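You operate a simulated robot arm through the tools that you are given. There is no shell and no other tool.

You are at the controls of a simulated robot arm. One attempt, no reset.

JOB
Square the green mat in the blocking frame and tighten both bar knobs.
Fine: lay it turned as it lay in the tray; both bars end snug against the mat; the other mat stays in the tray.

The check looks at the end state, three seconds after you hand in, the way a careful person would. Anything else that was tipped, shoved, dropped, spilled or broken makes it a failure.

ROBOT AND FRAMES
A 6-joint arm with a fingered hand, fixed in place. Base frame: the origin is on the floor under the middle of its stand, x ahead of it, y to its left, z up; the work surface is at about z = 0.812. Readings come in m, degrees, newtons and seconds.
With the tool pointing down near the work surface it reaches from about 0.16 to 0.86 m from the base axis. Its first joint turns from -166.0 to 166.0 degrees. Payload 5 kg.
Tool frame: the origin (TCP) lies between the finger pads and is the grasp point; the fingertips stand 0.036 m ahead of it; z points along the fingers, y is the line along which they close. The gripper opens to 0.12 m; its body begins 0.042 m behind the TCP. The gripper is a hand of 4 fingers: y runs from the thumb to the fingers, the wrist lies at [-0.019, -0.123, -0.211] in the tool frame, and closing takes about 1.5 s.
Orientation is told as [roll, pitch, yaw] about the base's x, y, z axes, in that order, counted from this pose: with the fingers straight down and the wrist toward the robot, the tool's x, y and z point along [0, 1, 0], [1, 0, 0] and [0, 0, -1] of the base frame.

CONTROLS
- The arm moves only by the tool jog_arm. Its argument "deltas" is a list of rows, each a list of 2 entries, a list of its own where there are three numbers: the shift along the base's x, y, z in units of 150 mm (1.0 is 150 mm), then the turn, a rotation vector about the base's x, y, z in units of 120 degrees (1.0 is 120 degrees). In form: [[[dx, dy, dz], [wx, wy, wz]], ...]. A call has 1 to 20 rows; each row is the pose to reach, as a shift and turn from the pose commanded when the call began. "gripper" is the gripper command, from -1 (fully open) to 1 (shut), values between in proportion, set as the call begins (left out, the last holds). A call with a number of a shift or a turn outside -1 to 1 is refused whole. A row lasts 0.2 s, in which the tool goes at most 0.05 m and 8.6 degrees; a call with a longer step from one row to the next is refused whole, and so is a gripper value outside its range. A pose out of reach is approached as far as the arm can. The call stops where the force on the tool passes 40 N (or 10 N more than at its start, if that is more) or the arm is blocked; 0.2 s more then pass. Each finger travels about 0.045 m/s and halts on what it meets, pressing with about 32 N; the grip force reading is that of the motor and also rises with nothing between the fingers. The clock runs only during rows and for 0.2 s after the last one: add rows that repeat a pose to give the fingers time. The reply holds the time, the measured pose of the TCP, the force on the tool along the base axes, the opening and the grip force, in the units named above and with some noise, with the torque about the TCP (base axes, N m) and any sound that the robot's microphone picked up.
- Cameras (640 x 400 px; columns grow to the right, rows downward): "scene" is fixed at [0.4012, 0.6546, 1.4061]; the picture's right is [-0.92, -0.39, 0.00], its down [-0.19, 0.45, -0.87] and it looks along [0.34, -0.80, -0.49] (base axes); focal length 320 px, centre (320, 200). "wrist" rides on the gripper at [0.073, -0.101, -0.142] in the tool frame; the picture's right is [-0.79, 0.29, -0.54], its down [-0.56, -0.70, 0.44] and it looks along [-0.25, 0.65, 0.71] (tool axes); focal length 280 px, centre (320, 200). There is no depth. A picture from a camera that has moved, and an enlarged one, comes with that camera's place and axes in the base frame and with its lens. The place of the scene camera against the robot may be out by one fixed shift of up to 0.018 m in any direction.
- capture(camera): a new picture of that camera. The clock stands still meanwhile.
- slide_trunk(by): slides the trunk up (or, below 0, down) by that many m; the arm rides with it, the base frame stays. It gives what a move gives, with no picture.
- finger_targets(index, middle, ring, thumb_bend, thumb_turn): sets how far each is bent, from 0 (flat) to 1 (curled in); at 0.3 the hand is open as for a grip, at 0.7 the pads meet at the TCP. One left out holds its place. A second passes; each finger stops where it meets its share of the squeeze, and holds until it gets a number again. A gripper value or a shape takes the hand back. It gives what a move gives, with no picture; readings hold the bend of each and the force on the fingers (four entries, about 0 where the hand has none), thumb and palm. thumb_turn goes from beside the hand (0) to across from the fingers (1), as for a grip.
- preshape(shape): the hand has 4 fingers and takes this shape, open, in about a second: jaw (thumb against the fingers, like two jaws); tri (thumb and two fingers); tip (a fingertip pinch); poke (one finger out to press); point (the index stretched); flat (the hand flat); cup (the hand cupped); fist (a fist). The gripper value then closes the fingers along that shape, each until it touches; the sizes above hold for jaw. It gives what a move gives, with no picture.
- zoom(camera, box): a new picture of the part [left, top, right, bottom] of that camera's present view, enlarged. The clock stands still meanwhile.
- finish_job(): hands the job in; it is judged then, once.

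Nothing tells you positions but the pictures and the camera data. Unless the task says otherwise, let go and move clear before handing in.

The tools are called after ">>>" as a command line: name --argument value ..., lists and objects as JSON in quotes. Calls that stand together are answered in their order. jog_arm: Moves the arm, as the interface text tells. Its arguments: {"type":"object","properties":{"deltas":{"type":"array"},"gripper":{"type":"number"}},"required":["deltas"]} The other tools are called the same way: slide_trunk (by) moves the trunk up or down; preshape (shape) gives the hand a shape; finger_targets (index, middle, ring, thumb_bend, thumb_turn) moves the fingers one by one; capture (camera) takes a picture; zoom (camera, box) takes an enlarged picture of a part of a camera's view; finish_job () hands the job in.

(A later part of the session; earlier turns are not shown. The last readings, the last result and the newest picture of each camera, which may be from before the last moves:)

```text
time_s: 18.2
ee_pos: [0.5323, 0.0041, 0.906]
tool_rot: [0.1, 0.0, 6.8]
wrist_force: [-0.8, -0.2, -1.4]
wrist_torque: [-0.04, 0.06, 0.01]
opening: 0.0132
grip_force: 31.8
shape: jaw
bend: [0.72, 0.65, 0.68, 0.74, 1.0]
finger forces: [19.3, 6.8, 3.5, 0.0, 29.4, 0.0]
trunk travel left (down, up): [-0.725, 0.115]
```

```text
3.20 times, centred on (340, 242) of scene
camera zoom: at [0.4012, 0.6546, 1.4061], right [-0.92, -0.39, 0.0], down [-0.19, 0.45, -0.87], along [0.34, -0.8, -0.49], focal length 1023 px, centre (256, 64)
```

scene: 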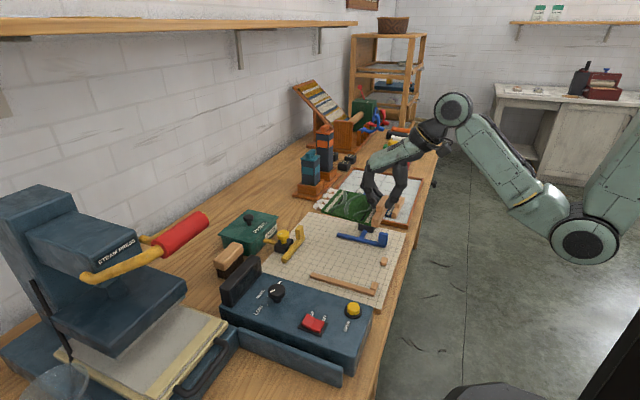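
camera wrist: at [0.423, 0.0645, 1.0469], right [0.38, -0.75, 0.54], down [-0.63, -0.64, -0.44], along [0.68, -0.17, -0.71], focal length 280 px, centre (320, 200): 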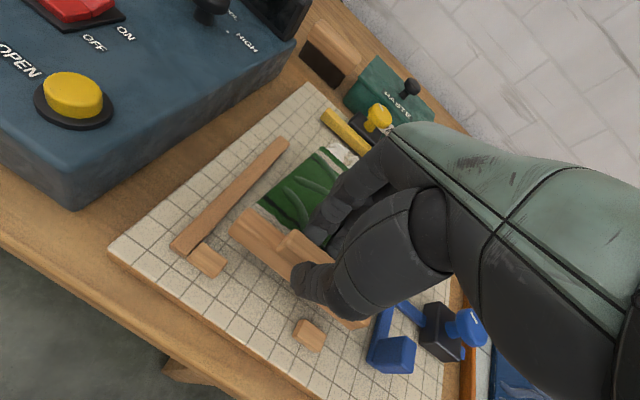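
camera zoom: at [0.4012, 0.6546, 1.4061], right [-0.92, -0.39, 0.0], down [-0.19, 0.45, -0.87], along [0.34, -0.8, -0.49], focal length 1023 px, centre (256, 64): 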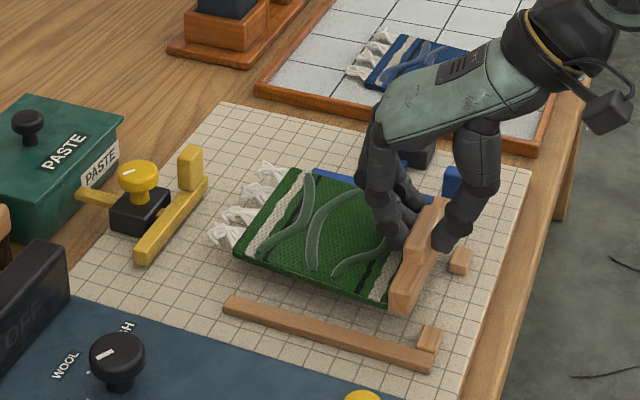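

>>> zoom --camera "wrist" --box '[160, 120, 380, 360]'

>>> jog_arm --deltas '[[[0, 0, -0.04], [0, 0, 0]], [[0, 0, -0.08], [0, 0, 0]], [[0, 0, -0.12], [0, 0, 0]], [[0, 0, -0.15], [0, 0, 0]], [[0, 0, -0.15], [0, 0, 0]]]'

>>> zoom --camera "wrist" --box '[160, 120, 380, 360]'

>>> zoom --camera "scene" --box '[290, 210, 410, 310]'

```text
1.67 times, centred on (270, 240) of wrist
camera zoom: at [0.423, 0.0645, 1.0469], right [0.38, -0.75, 0.54], down [-0.63, -0.64, -0.44], along [0.68, -0.17, -0.71], focal length 467 px, centre (403, 133)
```

zoom: 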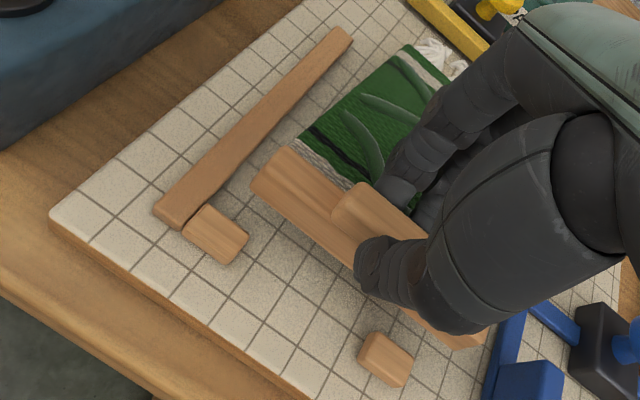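

```text
time_s: 19.4
ee_pos: [0.5316, 0.0046, 0.8822]
tool_rot: [0.0, 0.0, 6.9]
wrist_force: [-0.4, -0.1, -0.6]
wrist_torque: [0.02, -0.06, 0.02]
opening: 0.0132
grip_force: 32.7
shape: jaw
bend: [0.72, 0.65, 0.68, 0.74, 1.0]
finger forces: [19.2, 6.6, 3.4, 0.0, 29.4, 0.0]
trunk travel left (down, up): [-0.725, 0.115]
```

```text
1.67 times, centred on (270, 240) of wrist
camera zoom: at [0.4237, 0.065, 1.0239], right [0.38, -0.75, 0.54], down [-0.63, -0.64, -0.44], along [0.68, -0.17, -0.71], focal length 467 px, centre (403, 133)
```

zoom: 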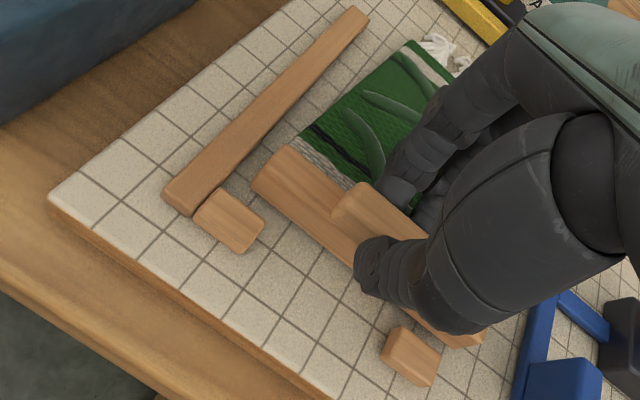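

```text
4.00 times, centred on (350, 260) of scene
camera zoom: at [0.4012, 0.6546, 1.4061], right [-0.92, -0.39, 0.0], down [-0.19, 0.45, -0.87], along [0.34, -0.8, -0.49], focal length 1279 px, centre (200, -40)
```

zoom: 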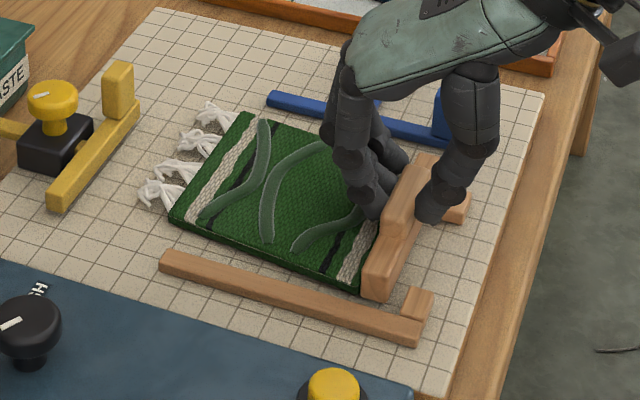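

Handle's near edge is at x≈0.520 and its +y end at y≈0.064, parallel to the pegs within about 1°. I'll lower in small steps until it touches the board.

>>> jog_arm --deltas '[[[0, 0, -0.02], [0, 0, 0]], [[0, 0, -0.04], [0, 0, 0]], [[0, 0, -0.04], [0, 0, 0]]]'

>>> jog_arm --deltas '[[[0, 0, -0.01], [0, 0, 0]], [[0, 0, -0.015], [0, 0, 0]], [[0, 0, -0.015], [0, 0, 0]]]'

```text
time_s: 20.2
ee_pos: [0.532, 0.0048, 0.8778]
tool_rot: [0.1, -0.3, 6.8]
wrist_force: [1.0, -0.3, 14.8]
wrist_torque: [0.02, -0.08, 0.04]
opening: 0.0135
grip_force: 32.0
shape: jaw
bend: [0.72, 0.65, 0.68, 0.74, 1.0]
finger forces: [20.5, 7.9, 3.9, 0.0, 32.0, 0.0]
trunk travel left (down, up): [-0.725, 0.115]
```

```text
time_s: 21.0
ee_pos: [0.5312, 0.0049, 0.8774]
tool_rot: [-0.1, -0.4, 6.9]
wrist_force: [3.9, 1.3, 30.5]
wrist_torque: [0.05, -0.24, 0.12]
opening: 0.0143
grip_force: 32.0
shape: jaw
bend: [0.72, 0.65, 0.68, 0.74, 1.0]
finger forces: [23.2, 9.8, 4.9, 0.0, 34.1, 0.0]
trunk travel left (down, up): [-0.725, 0.115]
```

The mat touched down (board top ≈0.829). I'll ease off the pressure, then release.

>>> jog_arm --deltas '[[[0, 0, 0.015], [0, 0, 0]], [[0, 0, 0.02], [0, 0, 0]], [[0, 0, 0.02], [0, 0, 0]]]'

>>> jog_arm --deltas '[[[0, 0, 0], [0, 0, 0]], [[0, 0, 0], [0, 0, 0]], [[0, 0, 0], [0, 0, 0]], [[0, 0, 0], [0, 0, 0]], [[0, 0, 0], [0, 0, 0]], [[0, 0, 0], [0, 0, 0]]]' --gripper 0.25

>>> zoom --camera "wrist" --box '[160, 120, 380, 360]'

>>> zoom --camera "scene" --box '[290, 210, 410, 310]'

```text
time_s: 21.8
ee_pos: [0.5309, 0.0055, 0.8769]
tool_rot: [0.1, -0.1, 6.9]
wrist_force: [6.6, 0.3, 20.7]
wrist_torque: [0.04, -0.34, 0.13]
opening: 0.0144
grip_force: 31.3
shape: jaw
bend: [0.72, 0.64, 0.68, 0.75, 1.0]
finger forces: [23.3, 9.9, 4.7, 0.1, 30.2, 0.0]
trunk travel left (down, up): [-0.725, 0.115]
```

```text
time_s: 23.2
ee_pos: [0.531, 0.0054, 0.8775]
tool_rot: [0.0, -0.1, 6.9]
wrist_force: [-0.2, 0.3, -0.3]
wrist_torque: [0.04, -0.02, 0.01]
opening: 0.0446
grip_force: 0.0
shape: jaw
bend: [0.74, 0.5, 0.48, 0.73, 1.0]
finger forces: [0.0, 0.0, 0.1, 0.1, 0.0, 0.0]
trunk travel left (down, up): [-0.725, 0.115]
```

```text
1.67 times, centred on (270, 240) of wrist
camera zoom: at [0.4229, 0.0648, 1.0186], right [0.38, -0.75, 0.54], down [-0.63, -0.64, -0.44], along [0.68, -0.17, -0.71], focal length 467 px, centre (403, 133)
```

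zoom: 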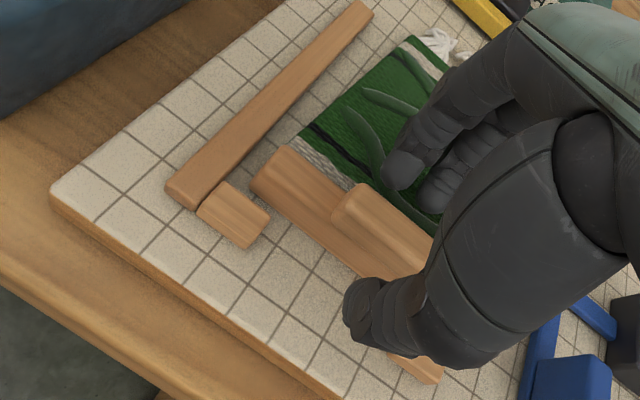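

```text
4.00 times, centred on (350, 260) of scene
camera zoom: at [0.4012, 0.6546, 1.4061], right [-0.92, -0.39, 0.0], down [-0.19, 0.45, -0.87], along [0.34, -0.8, -0.49], focal length 1279 px, centre (200, -40)
```

zoom: 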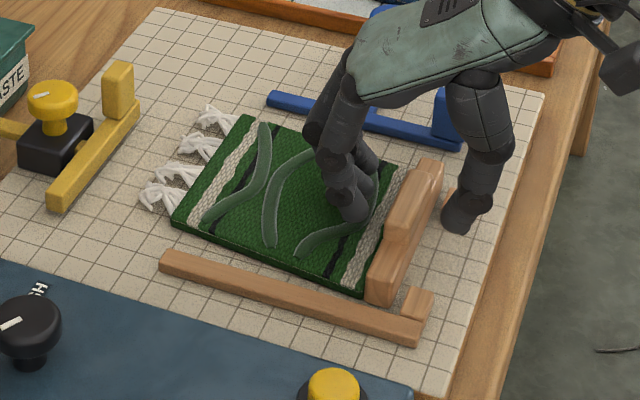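

Released cleanly and the mat stayed flat. I'll lift straight up and move aside to inspect.

>>> jog_arm --deltas '[[[0, 0, 0.15], [0, 0, 0]], [[0, 0, 0.35], [0, 0, 0]], [[0, 0, 0.6], [0, 0, 0]], [[0, 0, 0.85], [0, 0, 0]], [[0, 0, 1.0], [0, 0, 0]]]'

>>> jog_arm --deltas '[[[-0.1, -0.2, 0.1], [0, 0, -0.02]], [[-0.2, -0.4, 0.2], [0, 0, -0.04]], [[-0.3, -0.65, 0.2], [0, 0, -0.0575]], [[-0.4, -0.85, 0.2], [0, 0, -0.0575]], [[-0.5, -1.0, 0.2], [0, 0, -0.0575]]]'

>>> capture --camera "wrist"

>>> zoom --camera "scene" --box '[270, 190, 420, 310]'

```text
time_s: 24.4
ee_pos: [0.5321, 0.0043, 1.028]
tool_rot: [-0.1, 0.2, 6.9]
wrist_force: [-0.2, 0.4, 0.5]
wrist_torque: [0.03, 0.0, -0.01]
opening: 0.0448
grip_force: 0.0
shape: jaw
bend: [0.74, 0.5, 0.48, 0.73, 1.0]
finger forces: [0.0, 0.0, 0.0, 0.1, 0.0, 0.1]
trunk travel left (down, up): [-0.725, 0.115]
```

```text
time_s: 25.6
ee_pos: [0.4561, -0.1446, 1.0565]
tool_rot: [0.0, 0.0, 0.0]
wrist_force: [0.3, 0.0, 0.6]
wrist_torque: [0.02, -0.01, 0.01]
opening: 0.0447
grip_force: 0.0
shape: jaw
bend: [0.74, 0.5, 0.48, 0.73, 1.0]
finger forces: [0.0, 0.0, 0.1, 0.0, 0.0, 0.0]
trunk travel left (down, up): [-0.725, 0.115]
```

```text
taken
camera wrist: at [0.3561, -0.0715, 1.1986], right [0.29, -0.79, 0.54], down [-0.7, -0.56, -0.44], along [0.65, -0.25, -0.71], focal length 280 px, centre (320, 200)
```

wrist: 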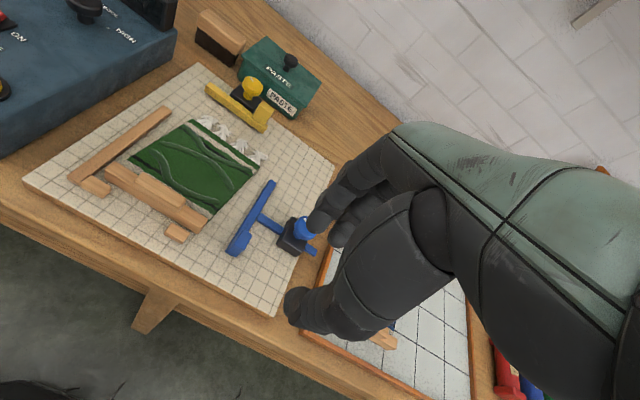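

```text
3.33 times, centred on (345, 250) of scene
camera zoom: at [0.4012, 0.6546, 1.4061], right [-0.92, -0.39, 0.0], down [-0.19, 0.45, -0.87], along [0.34, -0.8, -0.49], focal length 1066 px, centre (237, 33)
```

zoom: 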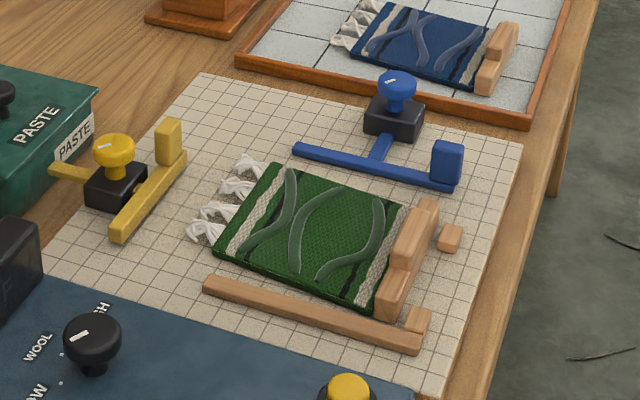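

The mat is in the corner. I'll zoom in to check its alignment with fence, pegs and the grid.

>>> zoom --camera "wrist" --box '[50, 90, 290, 260]'

>>> zoom --camera "wrist" --box '[60, 140, 220, 250]'

>>> zoom --camera "wrist" --box '[190, 160, 330, 260]'

```text
2.35 times, centred on (170, 175) of wrist
camera zoom: at [0.3561, -0.0715, 1.1986], right [0.29, -0.79, 0.54], down [-0.7, -0.56, -0.44], along [0.65, -0.25, -0.71], focal length 660 px, centre (673, 259)
```

zoom: 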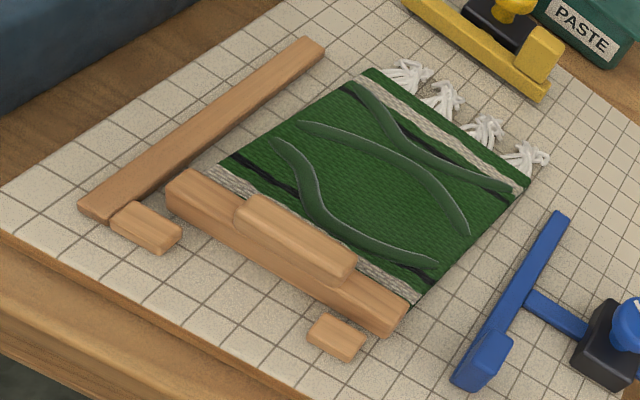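

```text
3.64 times, centred on (140, 195) of wrist
camera zoom: at [0.3561, -0.0715, 1.1986], right [0.29, -0.79, 0.54], down [-0.7, -0.56, -0.44], along [0.65, -0.25, -0.71], focal length 1020 px, centre (974, 218)
```

zoom: 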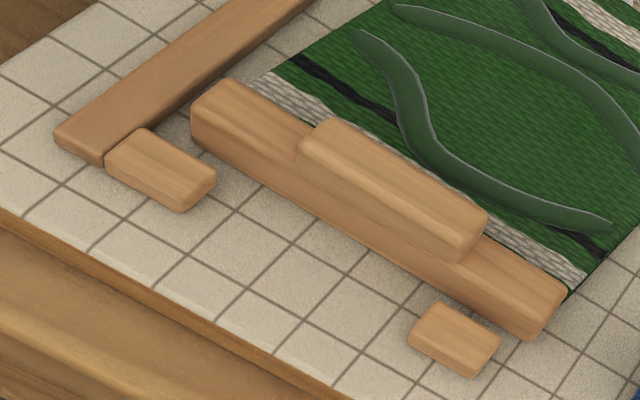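

```text
4.00 times, centred on (260, 210) of wrist
camera zoom: at [0.3561, -0.0715, 1.1986], right [0.29, -0.79, 0.54], down [-0.7, -0.56, -0.44], along [0.65, -0.25, -0.71], focal length 1122 px, centre (560, 160)
```

zoom: 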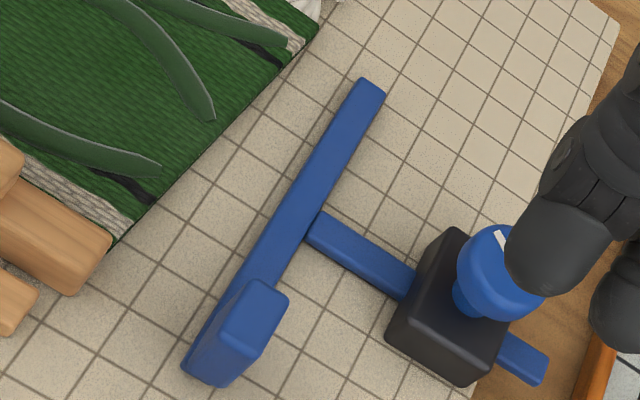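

Handle is parallel to the pegs (gap ≈9 mm), gap to the fence ≈7 mm, and the mat body is sheared about 7° — the bars must square it. I'll form a poking finger to push the bars, blue first.

>>> preshape --shape "poke"

>>> capture --camera "wrist"

>>> zoom --camera "scene" --box '[330, 90, 490, 230]'

```text
time_s: 26.5
ee_pos: [0.4582, -0.1433, 1.056]
tool_rot: [0.1, 0.1, 0.0]
wrist_force: [0.0, 0.0, -0.1]
wrist_torque: [0.03, -0.02, 0.01]
opening: 0.0001
grip_force: 0.0
shape: poke
bend: [0.7, 0.7, 0.99, 1.0, 1.0]
finger forces: [0.0, 0.0, 0.0, 0.0, 0.1, 0.0]
trunk travel left (down, up): [-0.725, 0.115]
```

```text
taken
camera wrist: at [0.3567, -0.0708, 1.1985], right [0.29, -0.79, 0.54], down [-0.7, -0.56, -0.44], along [0.65, -0.25, -0.71], focal length 280 px, centre (320, 200)
```

wrist: 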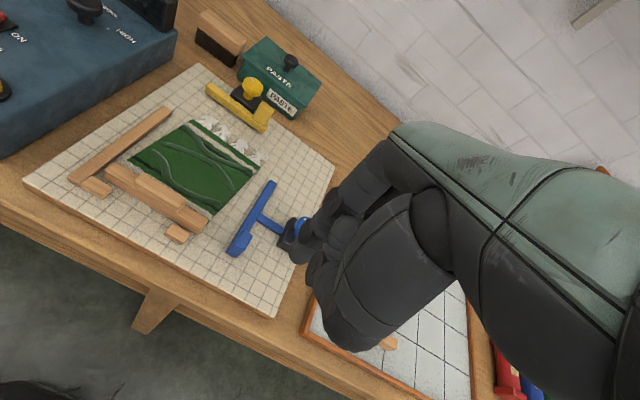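

```text
2.86 times, centred on (410, 160) of scene
camera zoom: at [0.4012, 0.6546, 1.4061], right [-0.92, -0.39, 0.0], down [-0.19, 0.45, -0.87], along [0.34, -0.8, -0.49], focal length 914 px, centre (63, 314)
```

zoom: 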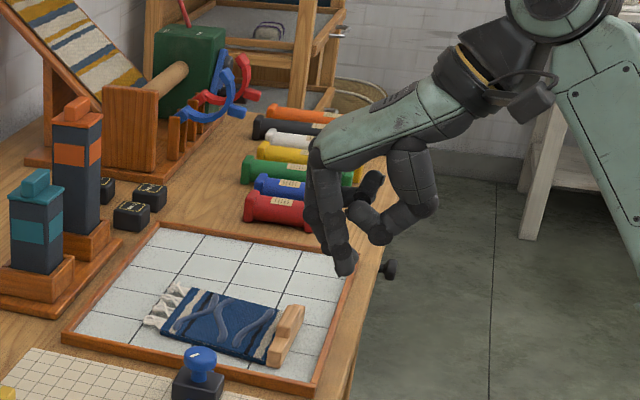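

>>> zoom --camera "wrist" --box '[270, 160, 430, 360]'

>>> preshape --shape "point"

>>> zoom --camera "wrist" --box '[230, 130, 430, 370]'

>>> zoom --camera "scene" --box '[330, 90, 490, 230]'

```text
2.00 times, centred on (350, 260) of wrist
camera zoom: at [0.3567, -0.0708, 1.1985], right [0.29, -0.79, 0.54], down [-0.7, -0.56, -0.44], along [0.65, -0.25, -0.71], focal length 561 px, centre (260, 80)
```

zoom: 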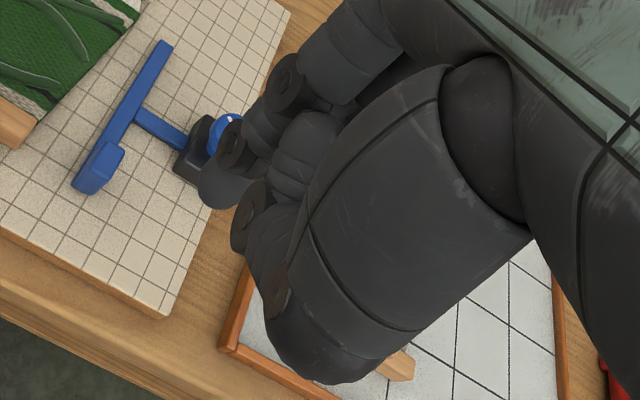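

```text
time_s: 27.4
ee_pos: [0.4575, -0.1452, 1.0568]
tool_rot: [0.0, 0.1, 0.0]
wrist_force: [-0.2, -0.5, 0.7]
wrist_torque: [0.01, 0.02, -0.01]
opening: 0.0
grip_force: 0.1
shape: point
bend: [0.19, 1.0, 1.0, 0.99, 0.87]
finger forces: [0.0, 0.0, 0.0, 0.0, 0.0, 0.1]
trunk travel left (down, up): [-0.725, 0.115]
```

```text
1.67 times, centred on (330, 250) of wrist
camera zoom: at [0.3567, -0.0707, 1.1986], right [0.29, -0.79, 0.54], down [-0.7, -0.56, -0.44], along [0.65, -0.25, -0.71], focal length 467 px, centre (303, 117)
```

zoom: 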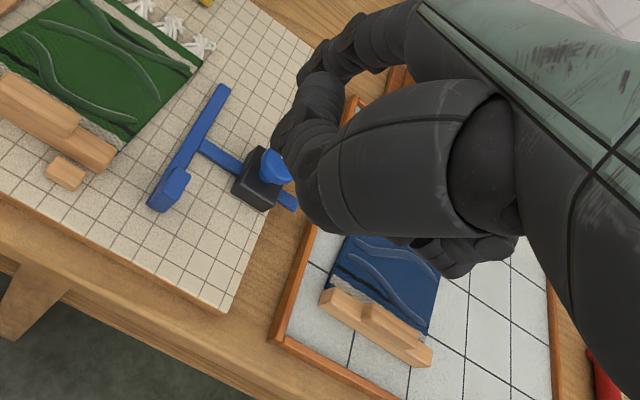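

```text
2.86 times, centred on (410, 160) of scene
camera zoom: at [0.4012, 0.6546, 1.4061], right [-0.92, -0.39, 0.0], down [-0.19, 0.45, -0.87], along [0.34, -0.8, -0.49], focal length 914 px, centre (63, 314)
```

zoom: 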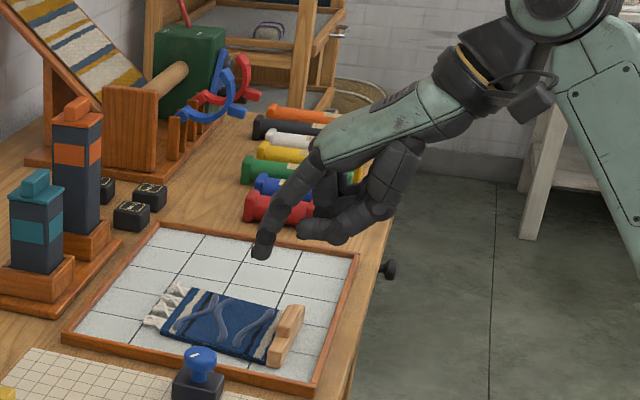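

Poke/point shapes reach forward awkwardly; a closed jaw makes a compact pusher centred at the TCP. I'll switch to jaw, close it, and come to the −y side of the blue tab.

>>> preshape --shape "jaw"

>>> jog_arm --deltas '[[[0.1, -0.1, 0], [0, 0, 0]], [[0.2, -0.2, 0], [0, 0, 0]], [[0.3, -0.35, 0], [0, 0, 0]], [[0.44, -0.5, 0], [0, 0, 0]], [[0.44, -0.5, -0.1], [0, 0, 0]], [[0.44, -0.5, -0.2], [0, 0, 0]], [[0.44, -0.5, -0.3], [0, 0, 0]], [[0.44, -0.5, -0.4], [0, 0, 0]], [[0.44, -0.5, -0.4], [0, 0, 0]]]' --gripper 1.0

>>> capture --camera "wrist"

>>> zoom --camera "scene" --box '[310, 140, 430, 260]'

```text
time_s: 28.3
ee_pos: [0.4577, -0.1433, 1.0577]
tool_rot: [0.0, 0.0, 0.0]
wrist_force: [-0.1, -0.1, -0.7]
wrist_torque: [0.01, -0.02, 0.01]
opening: 0.1196
grip_force: 0.1
shape: jaw
bend: [0.3, 0.3, 0.3, 0.3, 0.97]
finger forces: [0.0, 0.1, 0.0, 0.1, 0.1, 0.0]
trunk travel left (down, up): [-0.725, 0.115]
```

```text
time_s: 30.3
ee_pos: [0.5225, -0.2199, 0.9966]
tool_rot: [-0.1, 0.0, 0.1]
wrist_force: [0.3, 1.5, 0.0]
wrist_torque: [0.04, 0.02, -0.01]
opening: 0.0
grip_force: 31.7
shape: jaw
bend: [0.7, 0.7, 0.7, 0.55, 1.0]
finger forces: [0.0, 0.0, 0.1, 0.0, 0.0, 0.1]
trunk travel left (down, up): [-0.725, 0.115]
```

```text
taken
camera wrist: at [0.4221, -0.1471, 1.1391], right [0.29, -0.79, 0.54], down [-0.7, -0.56, -0.44], along [0.65, -0.25, -0.71], focal length 280 px, centre (320, 200)
```

wrist: 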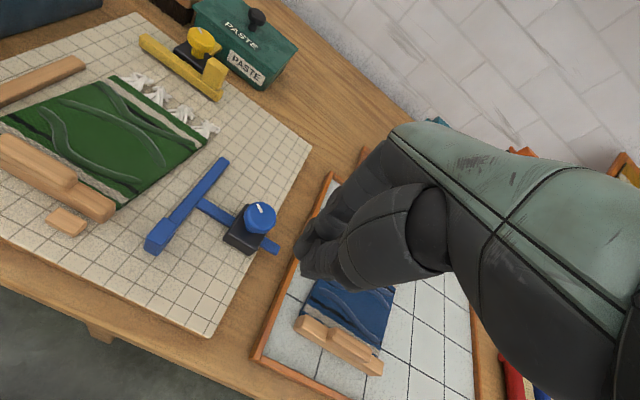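

```text
3.33 times, centred on (370, 200) of scene
camera zoom: at [0.4012, 0.6546, 1.4061], right [-0.92, -0.39, 0.0], down [-0.19, 0.45, -0.87], along [0.34, -0.8, -0.49], focal length 1066 px, centre (153, 200)
```

zoom: 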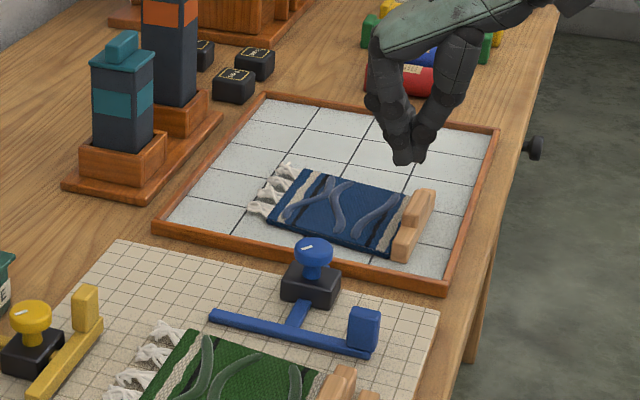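

The closed fingertips are compact. I'll measure the tab, knob and rod from this view.

>>> zoom --camera "wrist" --box '[130, 145, 290, 265]'

>>> zoom --camera "wrist" --box '[270, 180, 430, 300]'

>>> zoom --camera "wrist" --box '[130, 25, 250, 115]'

```text
3.33 times, centred on (210, 205) of wrist
camera zoom: at [0.4221, -0.1471, 1.1391], right [0.29, -0.79, 0.54], down [-0.7, -0.56, -0.44], along [0.65, -0.25, -0.71], focal length 935 px, centre (687, 183)
```

zoom: 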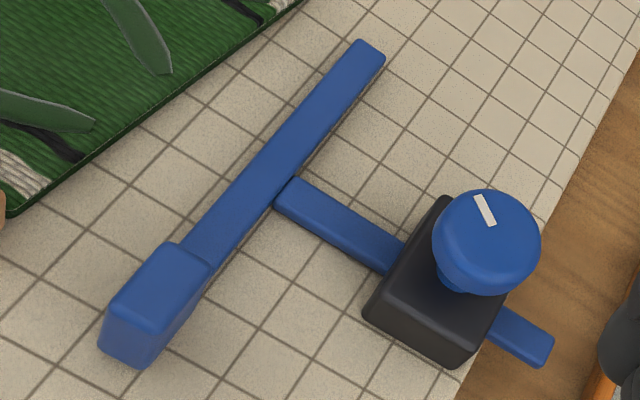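

```text
3.33 times, centred on (350, 240) of wrist
camera zoom: at [0.4221, -0.1471, 1.1391], right [0.29, -0.79, 0.54], down [-0.7, -0.56, -0.44], along [0.65, -0.25, -0.71], focal length 935 px, centre (220, 67)
```

zoom: 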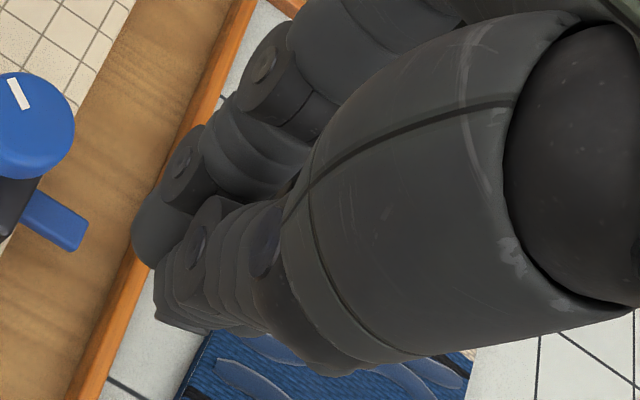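

```text
4.44 times, centred on (190, 70) of wrist
camera zoom: at [0.4221, -0.1471, 1.1391], right [0.29, -0.79, 0.54], down [-0.7, -0.56, -0.44], along [0.65, -0.25, -0.71], focal length 1246 px, centre (898, 778)
```

zoom: 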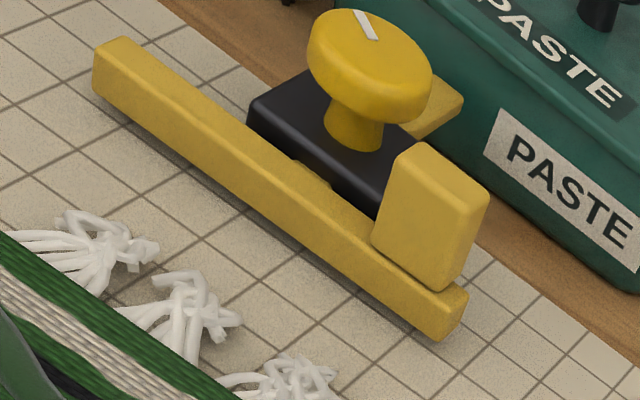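

Blue tab: x 0.517–0.55, y −0.119…−0.107, top z≈0.866; knob centre ≈(0.594, −0.181), top z≈0.878. I'll lower the closed fingers behind the tab (y≈−0.185).

>>> jog_arm --deltas '[[[0.03, 0.1, 0], [0, 0, 0]], [[0.03, 0.2, -0.1], [0, 0, 0]], [[0.03, 0.2, -0.3], [0, 0, 0]], [[0.03, 0.2, -0.5], [0, 0, 0]], [[0.03, 0.2, -0.7], [0, 0, 0]], [[0.03, 0.2, -0.8], [0, 0, 0]], [[0.03, 0.2, -0.8], [0, 0, 0]]]'

>>> capture --camera "wrist"

>>> zoom --camera "scene" --box '[300, 160, 420, 260]'

```text
time_s: 31.9
ee_pos: [0.527, -0.1901, 0.877]
tool_rot: [-0.1, 0.0, 0.0]
wrist_force: [-0.6, 0.6, 0.1]
wrist_torque: [0.0, -0.01, 0.01]
opening: 0.0
grip_force: 32.3
shape: jaw
bend: [0.7, 0.7, 0.7, 0.55, 1.0]
finger forces: [0.0, 0.1, 0.0, 0.0, 0.0, 0.0]
trunk travel left (down, up): [-0.725, 0.115]
```

```text
taken
camera wrist: at [0.4266, -0.1176, 1.0186], right [0.29, -0.79, 0.54], down [-0.7, -0.56, -0.44], along [0.65, -0.25, -0.71], focal length 280 px, centre (320, 200)
```

wrist: 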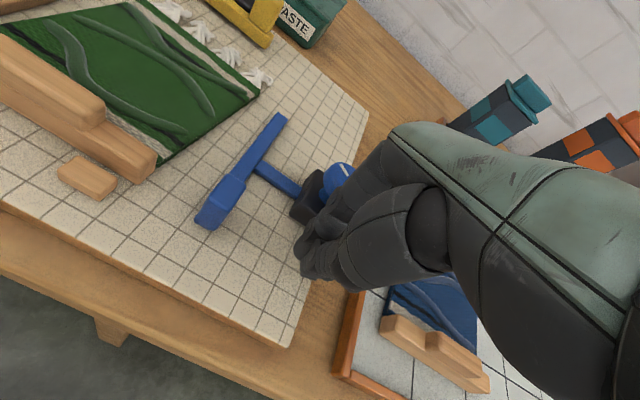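

```text
4.00 times, centred on (360, 210) of scene
camera zoom: at [0.4012, 0.6546, 1.4061], right [-0.92, -0.39, 0.0], down [-0.19, 0.45, -0.87], along [0.34, -0.8, -0.49], focal length 1279 px, centre (160, 160)
```

zoom: 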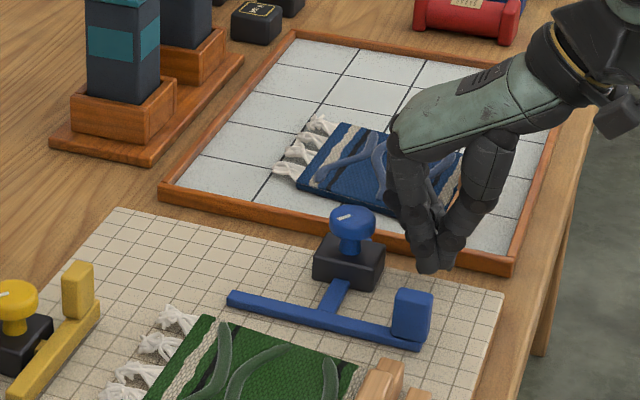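

Clear of the clamp. Approaching the tab in the +y direction slowly.

>>> jog_arm --deltas '[[[0, 0.05, 0], [0, 0, 0]], [[0, 0.1, 0], [0, 0, 0]], [[0, 0.15, 0], [0, 0, 0]], [[0, 0.2, 0], [0, 0, 0]], [[0, 0.24, 0], [0, 0, 0]], [[0, 0.24, 0], [0, 0, 0]]]'

>>> jog_arm --deltas '[[[0, 0.02, 0], [0, 0, 0]], [[0, 0.04, 0], [0, 0, 0]], [[0, 0.06, 0], [0, 0, 0]], [[0, 0.08, 0], [0, 0, 0]], [[0, 0.08, 0], [0, 0, 0]]]'

>>> capture --camera "wrist"

>>> zoom --camera "scene" --box '[300, 190, 420, 290]'

```text
time_s: 33.3
ee_pos: [0.5273, -0.1546, 0.8776]
tool_rot: [0.0, 0.1, -0.1]
wrist_force: [0.6, -1.1, -0.4]
wrist_torque: [0.05, 0.02, 0.03]
opening: 0.0001
grip_force: 31.7
shape: jaw
bend: [0.7, 0.7, 0.7, 0.55, 1.0]
finger forces: [0.1, 0.0, 0.0, 0.0, 0.1, 0.1]
trunk travel left (down, up): [-0.725, 0.115]
```

```text
time_s: 34.5
ee_pos: [0.5275, -0.1427, 0.8775]
tool_rot: [0.0, 0.0, 0.0]
wrist_force: [0.6, -1.0, -0.3]
wrist_torque: [-0.01, 0.05, 0.04]
opening: 0.0
grip_force: 32.1
shape: jaw
bend: [0.7, 0.7, 0.7, 0.55, 1.0]
finger forces: [0.0, 0.0, 0.1, 0.0, 0.0, 0.1]
trunk travel left (down, up): [-0.725, 0.115]
```

```text
taken
camera wrist: at [0.4265, -0.0687, 1.019], right [0.29, -0.79, 0.54], down [-0.7, -0.56, -0.44], along [0.65, -0.25, -0.71], focal length 280 px, centre (320, 200)
```

wrist: 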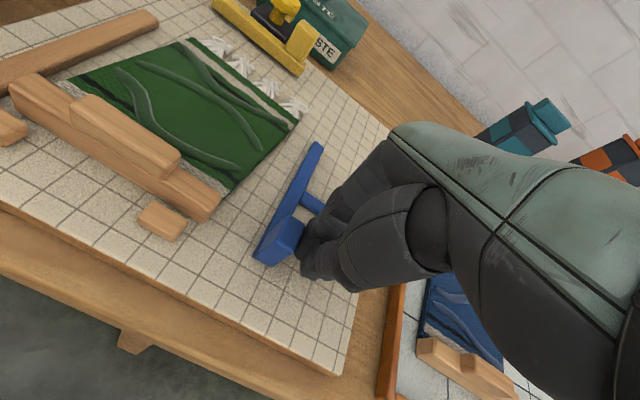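

```text
4.00 times, centred on (360, 240) of scene
camera zoom: at [0.4012, 0.6546, 1.4061], right [-0.92, -0.39, 0.0], down [-0.19, 0.45, -0.87], along [0.34, -0.8, -0.49], focal length 1279 px, centre (160, 40)
```

zoom: 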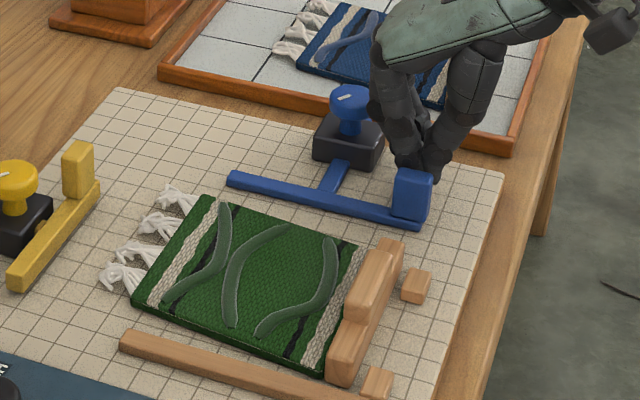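

Just about touching the tab. Continuing to push the bar toward the mat, watching force.

>>> jog_arm --deltas '[[[0, 0.027, 0], [0, 0, 0]], [[0, 0.054, 0], [0, 0, 0]], [[0, 0.08, 0], [0, 0, 0]], [[0, 0.107, 0], [0, 0, 0]], [[0, 0.133, 0], [0, 0, 0]], [[0, 0.133, 0], [0, 0, 0]]]'

>>> zoom --camera "scene" --box '[300, 190, 420, 290]'

>>> capture --camera "wrist"

```text
time_s: 35.9
ee_pos: [0.5269, -0.1225, 0.8784]
tool_rot: [-0.1, 0.0, -0.1]
wrist_force: [-0.1, -1.0, 0.2]
wrist_torque: [0.02, 0.01, 0.02]
opening: 0.0001
grip_force: 32.0
shape: jaw
bend: [0.7, 0.7, 0.7, 0.55, 1.0]
finger forces: [0.7, 0.0, 0.0, 0.1, 0.0, 0.0]
trunk travel left (down, up): [-0.725, 0.115]
```

```text
4.00 times, centred on (360, 240) of scene
camera zoom: at [0.4012, 0.6546, 1.4061], right [-0.92, -0.39, 0.0], down [-0.19, 0.45, -0.87], along [0.34, -0.8, -0.49], focal length 1279 px, centre (160, 40)
```

zoom: 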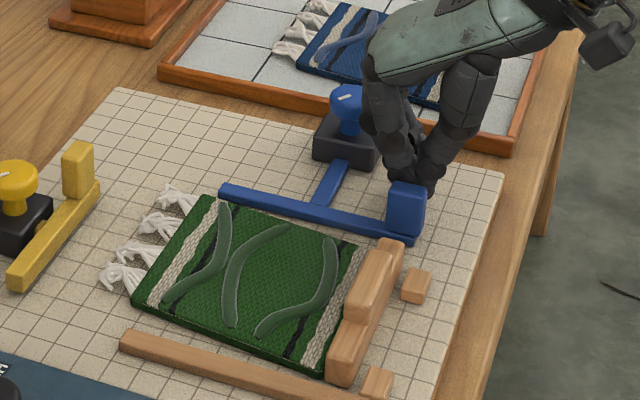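

```text
taken
camera wrist: at [0.4268, -0.0492, 1.019], right [0.29, -0.79, 0.54], down [-0.7, -0.56, -0.44], along [0.65, -0.25, -0.71], focal length 280 px, centre (320, 200)
```

wrist: 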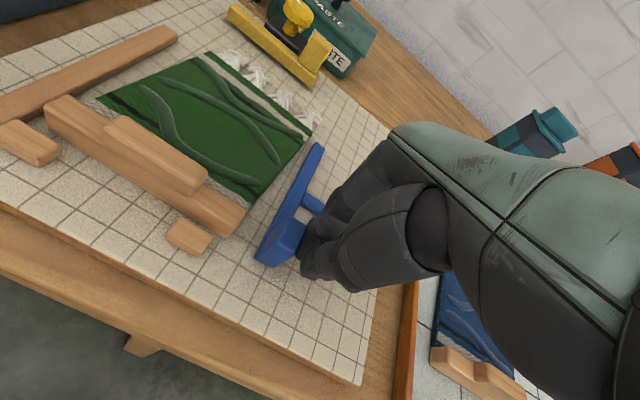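

The bar slides freely with the push. It's about to meet the mat's far corner; continuing in smaller increments.

>>> jog_arm --deltas '[[[0, 0.02, 0], [0, 0, 0]], [[0, 0.04, 0], [0, 0, 0]], [[0, 0.067, 0], [0, 0, 0]], [[0, 0.067, 0], [0, 0, 0]]]'

>>> zoom --camera "scene" --box '[300, 190, 420, 290]'

>>> jog_arm --deltas '[[[0, 0.02, 0], [0, 0, 0]], [[0, 0.04, 0], [0, 0, 0]], [[0, 0.067, 0], [0, 0, 0]], [[0, 0.067, 0], [0, 0, 0]]]'

>>> zoom --camera "scene" --box '[300, 190, 420, 290]'

>>> capture --camera "wrist"

```text
time_s: 36.9
ee_pos: [0.5268, -0.1123, 0.8777]
tool_rot: [0.1, 0.0, -0.1]
wrist_force: [0.2, -1.1, 0.7]
wrist_torque: [0.0, 0.02, -0.03]
opening: 0.0
grip_force: 32.1
shape: jaw
bend: [0.7, 0.7, 0.7, 0.55, 1.0]
finger forces: [1.0, 0.0, 0.0, 0.1, 0.0, 0.0]
trunk travel left (down, up): [-0.725, 0.115]
```

```text
4.00 times, centred on (360, 240) of scene
camera zoom: at [0.4012, 0.6546, 1.4061], right [-0.92, -0.39, 0.0], down [-0.19, 0.45, -0.87], along [0.34, -0.8, -0.49], focal length 1279 px, centre (160, 40)
```

zoom: 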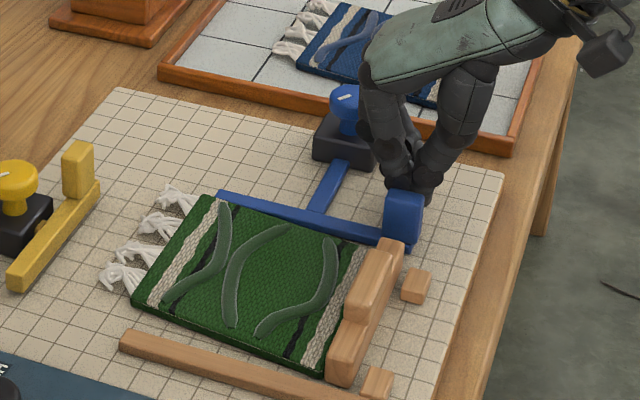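

```text
time_s: 37.9
ee_pos: [0.527, -0.1023, 0.8768]
tool_rot: [0.0, -0.1, 0.0]
wrist_force: [0.2, 0.0, 1.4]
wrist_torque: [0.0, 0.01, 0.0]
opening: 0.0
grip_force: 31.5
shape: jaw
bend: [0.7, 0.7, 0.7, 0.55, 1.0]
finger forces: [0.9, 0.1, 0.0, 0.0, 0.0, 0.1]
trunk travel left (down, up): [-0.725, 0.115]
```

```text
4.00 times, centred on (360, 240) of scene
camera zoom: at [0.4012, 0.6546, 1.4061], right [-0.92, -0.39, 0.0], down [-0.19, 0.45, -0.87], along [0.34, -0.8, -0.49], focal length 1279 px, centre (160, 40)
```

zoom: 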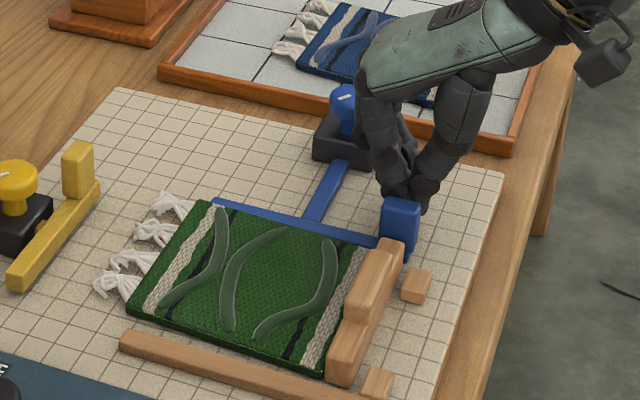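

```text
taken
camera wrist: at [0.4268, -0.0292, 1.0183], right [0.29, -0.79, 0.54], down [-0.7, -0.56, -0.44], along [0.65, -0.25, -0.71], focal length 280 px, centre (320, 200)
```

wrist: 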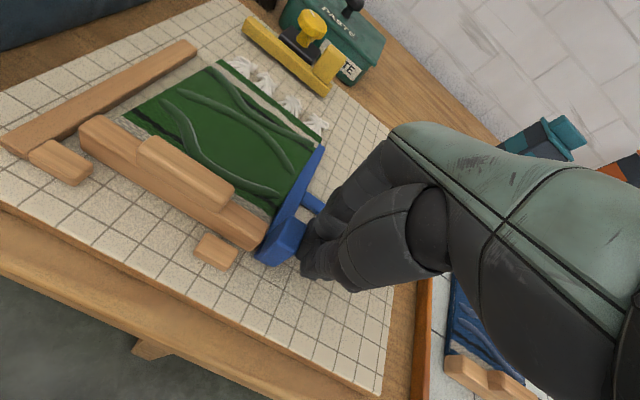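

The mat body is being squared as the bar pushes. I'll zoom in to see remaining gaps.

>>> zoom --camera "wrist" --box '[0, 20, 340, 280]'

>>> jog_arm --deltas '[[[0, 0.02, 0], [0, 0, 0]], [[0, 0.033, 0], [0, 0, 0]], [[0, 0.033, 0], [0, 0, 0]]]'

>>> zoom --camera "wrist" --box '[0, 20, 340, 280]'

```text
1.54 times, centred on (170, 150) of wrist
camera zoom: at [0.4268, -0.0292, 1.0183], right [0.29, -0.79, 0.54], down [-0.7, -0.56, -0.44], along [0.65, -0.25, -0.71], focal length 431 px, centre (551, 277)
```

zoom: 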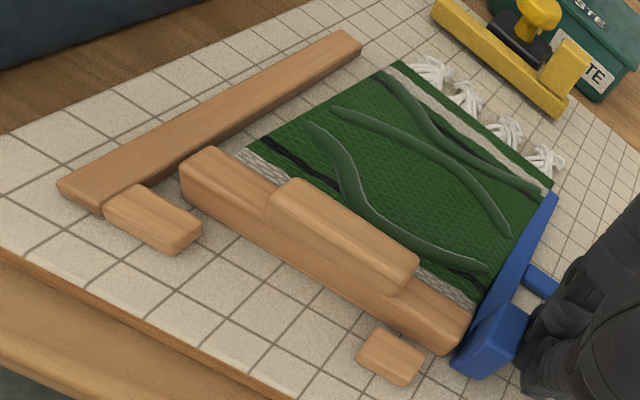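

```text
time_s: 38.7
ee_pos: [0.5277, -0.097, 0.8769]
tool_rot: [-0.1, 0.0, -0.1]
wrist_force: [-0.2, -0.9, 0.6]
wrist_torque: [-0.01, 0.02, -0.02]
opening: 0.0002
grip_force: 32.3
shape: jaw
bend: [0.7, 0.7, 0.7, 0.55, 1.0]
finger forces: [0.9, 0.1, 0.0, 0.0, 0.1, 0.1]
trunk travel left (down, up): [-0.725, 0.115]
```

```text
1.54 times, centred on (170, 150) of wrist
camera zoom: at [0.4266, -0.0242, 1.0184], right [0.29, -0.79, 0.54], down [-0.7, -0.56, -0.44], along [0.65, -0.25, -0.71], focal length 431 px, centre (551, 277)
```

zoom: 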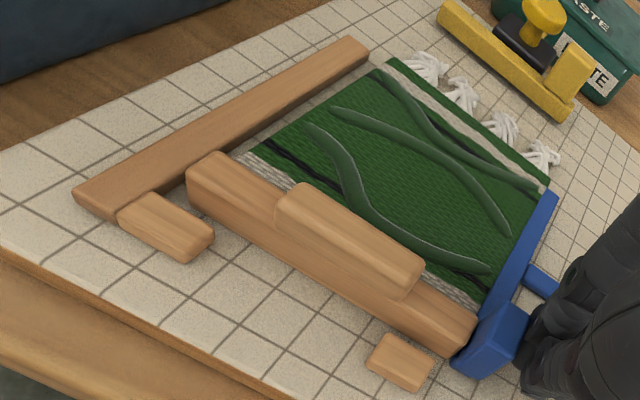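

The mat is now square along the blue bar; it still needs to slide a few mm to the fence. Continuing in small increments until force rises.

>>> jog_arm --deltas '[[[0, 0.013, 0], [0, 0, 0]], [[0, 0.027, 0], [0, 0, 0]], [[0, 0.027, 0], [0, 0, 0]]]'

>>> jog_arm --deltas '[[[0, 0.007, 0], [0, 0, 0]], [[0, 0.013, 0], [0, 0, 0]], [[0, 0.013, 0], [0, 0, 0]]]'

>>> zoom --camera "wrist" --box '[0, 20, 340, 280]'

>>> zoom --camera "scene" --box '[300, 190, 420, 290]'

```text
time_s: 39.5
ee_pos: [0.5275, -0.0937, 0.8772]
tool_rot: [0.0, 0.0, -0.1]
wrist_force: [-0.5, -0.3, 0.7]
wrist_torque: [0.0, 0.01, -0.02]
opening: 0.0
grip_force: 32.3
shape: jaw
bend: [0.7, 0.7, 0.7, 0.55, 1.0]
finger forces: [0.9, 0.1, 0.0, 0.0, 0.1, 0.0]
trunk travel left (down, up): [-0.725, 0.115]
```

```text
time_s: 40.3
ee_pos: [0.5269, -0.0917, 0.8764]
tool_rot: [0.1, -0.1, 0.0]
wrist_force: [-0.3, -1.5, -0.8]
wrist_torque: [0.01, 0.01, 0.03]
opening: 0.0
grip_force: 31.9
shape: jaw
bend: [0.7, 0.7, 0.7, 0.55, 1.0]
finger forces: [1.1, 0.0, 0.0, 0.0, 0.0, 0.0]
trunk travel left (down, up): [-0.725, 0.115]
```

```text
1.54 times, centred on (170, 150) of wrist
camera zoom: at [0.4267, -0.0188, 1.0181], right [0.29, -0.79, 0.54], down [-0.7, -0.56, -0.44], along [0.65, -0.25, -0.71], focal length 431 px, centre (551, 277)
```

zoom: 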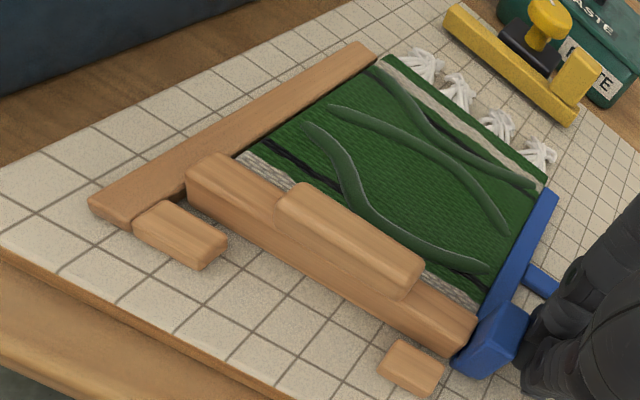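

```text
4.00 times, centred on (360, 240) of scene
camera zoom: at [0.4012, 0.6546, 1.4061], right [-0.92, -0.39, 0.0], down [-0.19, 0.45, -0.87], along [0.34, -0.8, -0.49], focal length 1279 px, centre (160, 40)
```

zoom: 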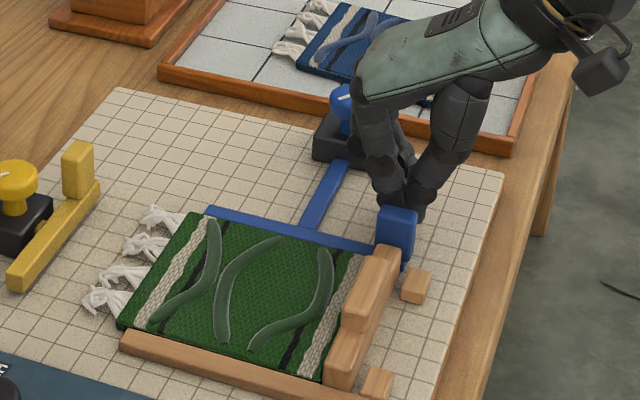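

>>> jog_arm --deltas '[[[0, 0.007, 0], [0, 0, 0]], [[0, 0.01, 0], [0, 0, 0]], [[0, 0.01, 0], [0, 0, 0]]]'

>>> jog_arm --deltas '[[[0, 0.005, 0], [0, 0, 0]], [[0, 0.01, 0], [0, 0, 0]], [[0, 0.01, 0], [0, 0, 0]]]'

>>> zoom --camera "wrist" --box '[40, 30, 240, 180]'

```text
time_s: 41.1
ee_pos: [0.5264, -0.0906, 0.8754]
tool_rot: [-0.1, -0.1, 0.1]
wrist_force: [0.6, -1.4, 0.8]
wrist_torque: [-0.01, -0.02, -0.03]
opening: 0.0
grip_force: 32.1
shape: jaw
bend: [0.7, 0.7, 0.7, 0.55, 1.0]
finger forces: [1.3, 0.0, 0.0, 0.0, 0.0, 0.0]
trunk travel left (down, up): [-0.725, 0.115]
```

```text
time_s: 41.9
ee_pos: [0.5276, -0.0906, 0.8777]
tool_rot: [0.0, 0.0, 0.0]
wrist_force: [0.2, -4.2, -0.4]
wrist_torque: [-0.03, -0.03, -0.05]
opening: 0.0
grip_force: 31.3
shape: jaw
bend: [0.7, 0.7, 0.7, 0.55, 1.0]
finger forces: [4.0, 0.0, 0.0, 0.1, 0.1, 0.1]
trunk travel left (down, up): [-0.725, 0.115]
```

```text
2.67 times, centred on (140, 105) of wrist
camera zoom: at [0.4266, -0.0164, 1.0184], right [0.29, -0.79, 0.54], down [-0.7, -0.56, -0.44], along [0.65, -0.25, -0.71], focal length 748 px, centre (800, 453)
```

zoom: 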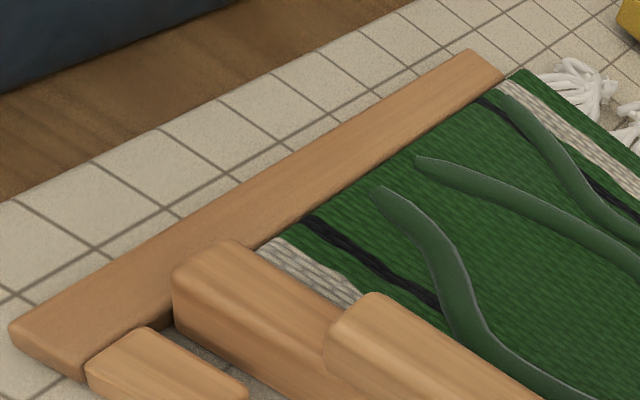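

Blue bar is snug (force rose to 4 N at TCP y≈−0.0905, mat against the fence). I'll back off, rise, open the hand a little, and go over to the yellow bar's tab (x≈0.742–0.757, y≈−0.045…−0.018).

>>> jog_arm --deltas '[[[0, -0.04, 0], [0, 0, 0]], [[0, -0.1, 0], [0, 0, 0]], [[0, -0.1, 0.15], [0, 0, 0]], [[0, -0.1, 0.4], [0, 0, 0]], [[0, -0.1, 0.65], [0, 0, 0]], [[0.2, 0.0, 0.75], [0, 0, 0]], [[0.45, 0.1, 0.75], [0, 0, 0]], [[0.7, 0.2, 0.75], [0, 0, 0]], [[0.95, 0.34, 0.75], [0, 0, 0]], [[0.95, 0.34, 0.75], [0, 0, 0]]]'

>>> jog_arm --deltas '[[[0.2, 0, 0], [0, 0, 0]], [[0.4, 0, 0], [0, 0, 0]], [[0.5, 0, 0], [0, 0, 0]], [[0.55, 0, 0], [0, 0, 0]], [[0.55, 0, 0], [0, 0, 0]], [[0.55, 0, 0], [0, 0, 0]]]' --gripper 0.25

>>> capture --camera "wrist"

>>> zoom --camera "scene" --box '[230, 160, 420, 310]'

```text
time_s: 44.1
ee_pos: [0.6697, -0.0371, 0.9876]
tool_rot: [0.1, 0.0, -0.2]
wrist_force: [-0.1, -0.8, 0.9]
wrist_torque: [0.04, 0.03, -0.02]
opening: 0.0
grip_force: 32.1
shape: jaw
bend: [0.7, 0.7, 0.7, 0.55, 1.0]
finger forces: [0.1, 0.2, 0.1, 0.0, 0.0, 0.1]
trunk travel left (down, up): [-0.725, 0.115]
```

```text
time_s: 45.5
ee_pos: [0.7521, -0.038, 0.99]
tool_rot: [0.0, 0.1, -0.1]
wrist_force: [0.2, 0.5, -0.6]
wrist_torque: [-0.01, -0.04, -0.01]
opening: 0.0447
grip_force: 0.0
shape: jaw
bend: [0.74, 0.5, 0.48, 0.73, 1.0]
finger forces: [0.0, 0.0, 0.0, 0.1, 0.1, 0.0]
trunk travel left (down, up): [-0.725, 0.115]
```

```text
taken
camera wrist: at [0.6526, 0.0358, 1.1304], right [0.29, -0.79, 0.54], down [-0.7, -0.56, -0.44], along [0.65, -0.25, -0.71], focal length 280 px, centre (320, 200)
```

wrist: 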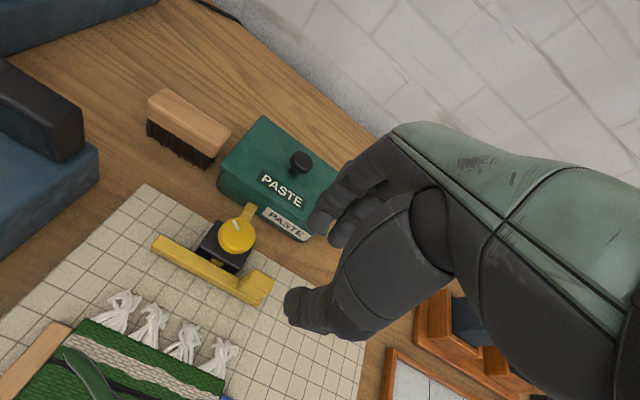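

```text
2.67 times, centred on (325, 235) of scene
camera zoom: at [0.4012, 0.6546, 1.4061], right [-0.92, -0.39, 0.0], down [-0.19, 0.45, -0.87], along [0.34, -0.8, -0.49], focal length 853 px, centre (307, 107)
```

zoom: 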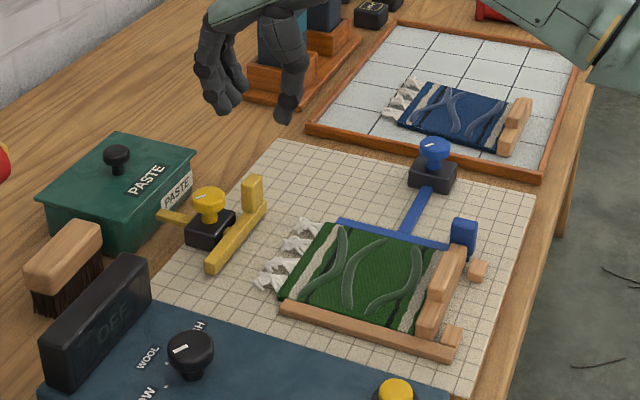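

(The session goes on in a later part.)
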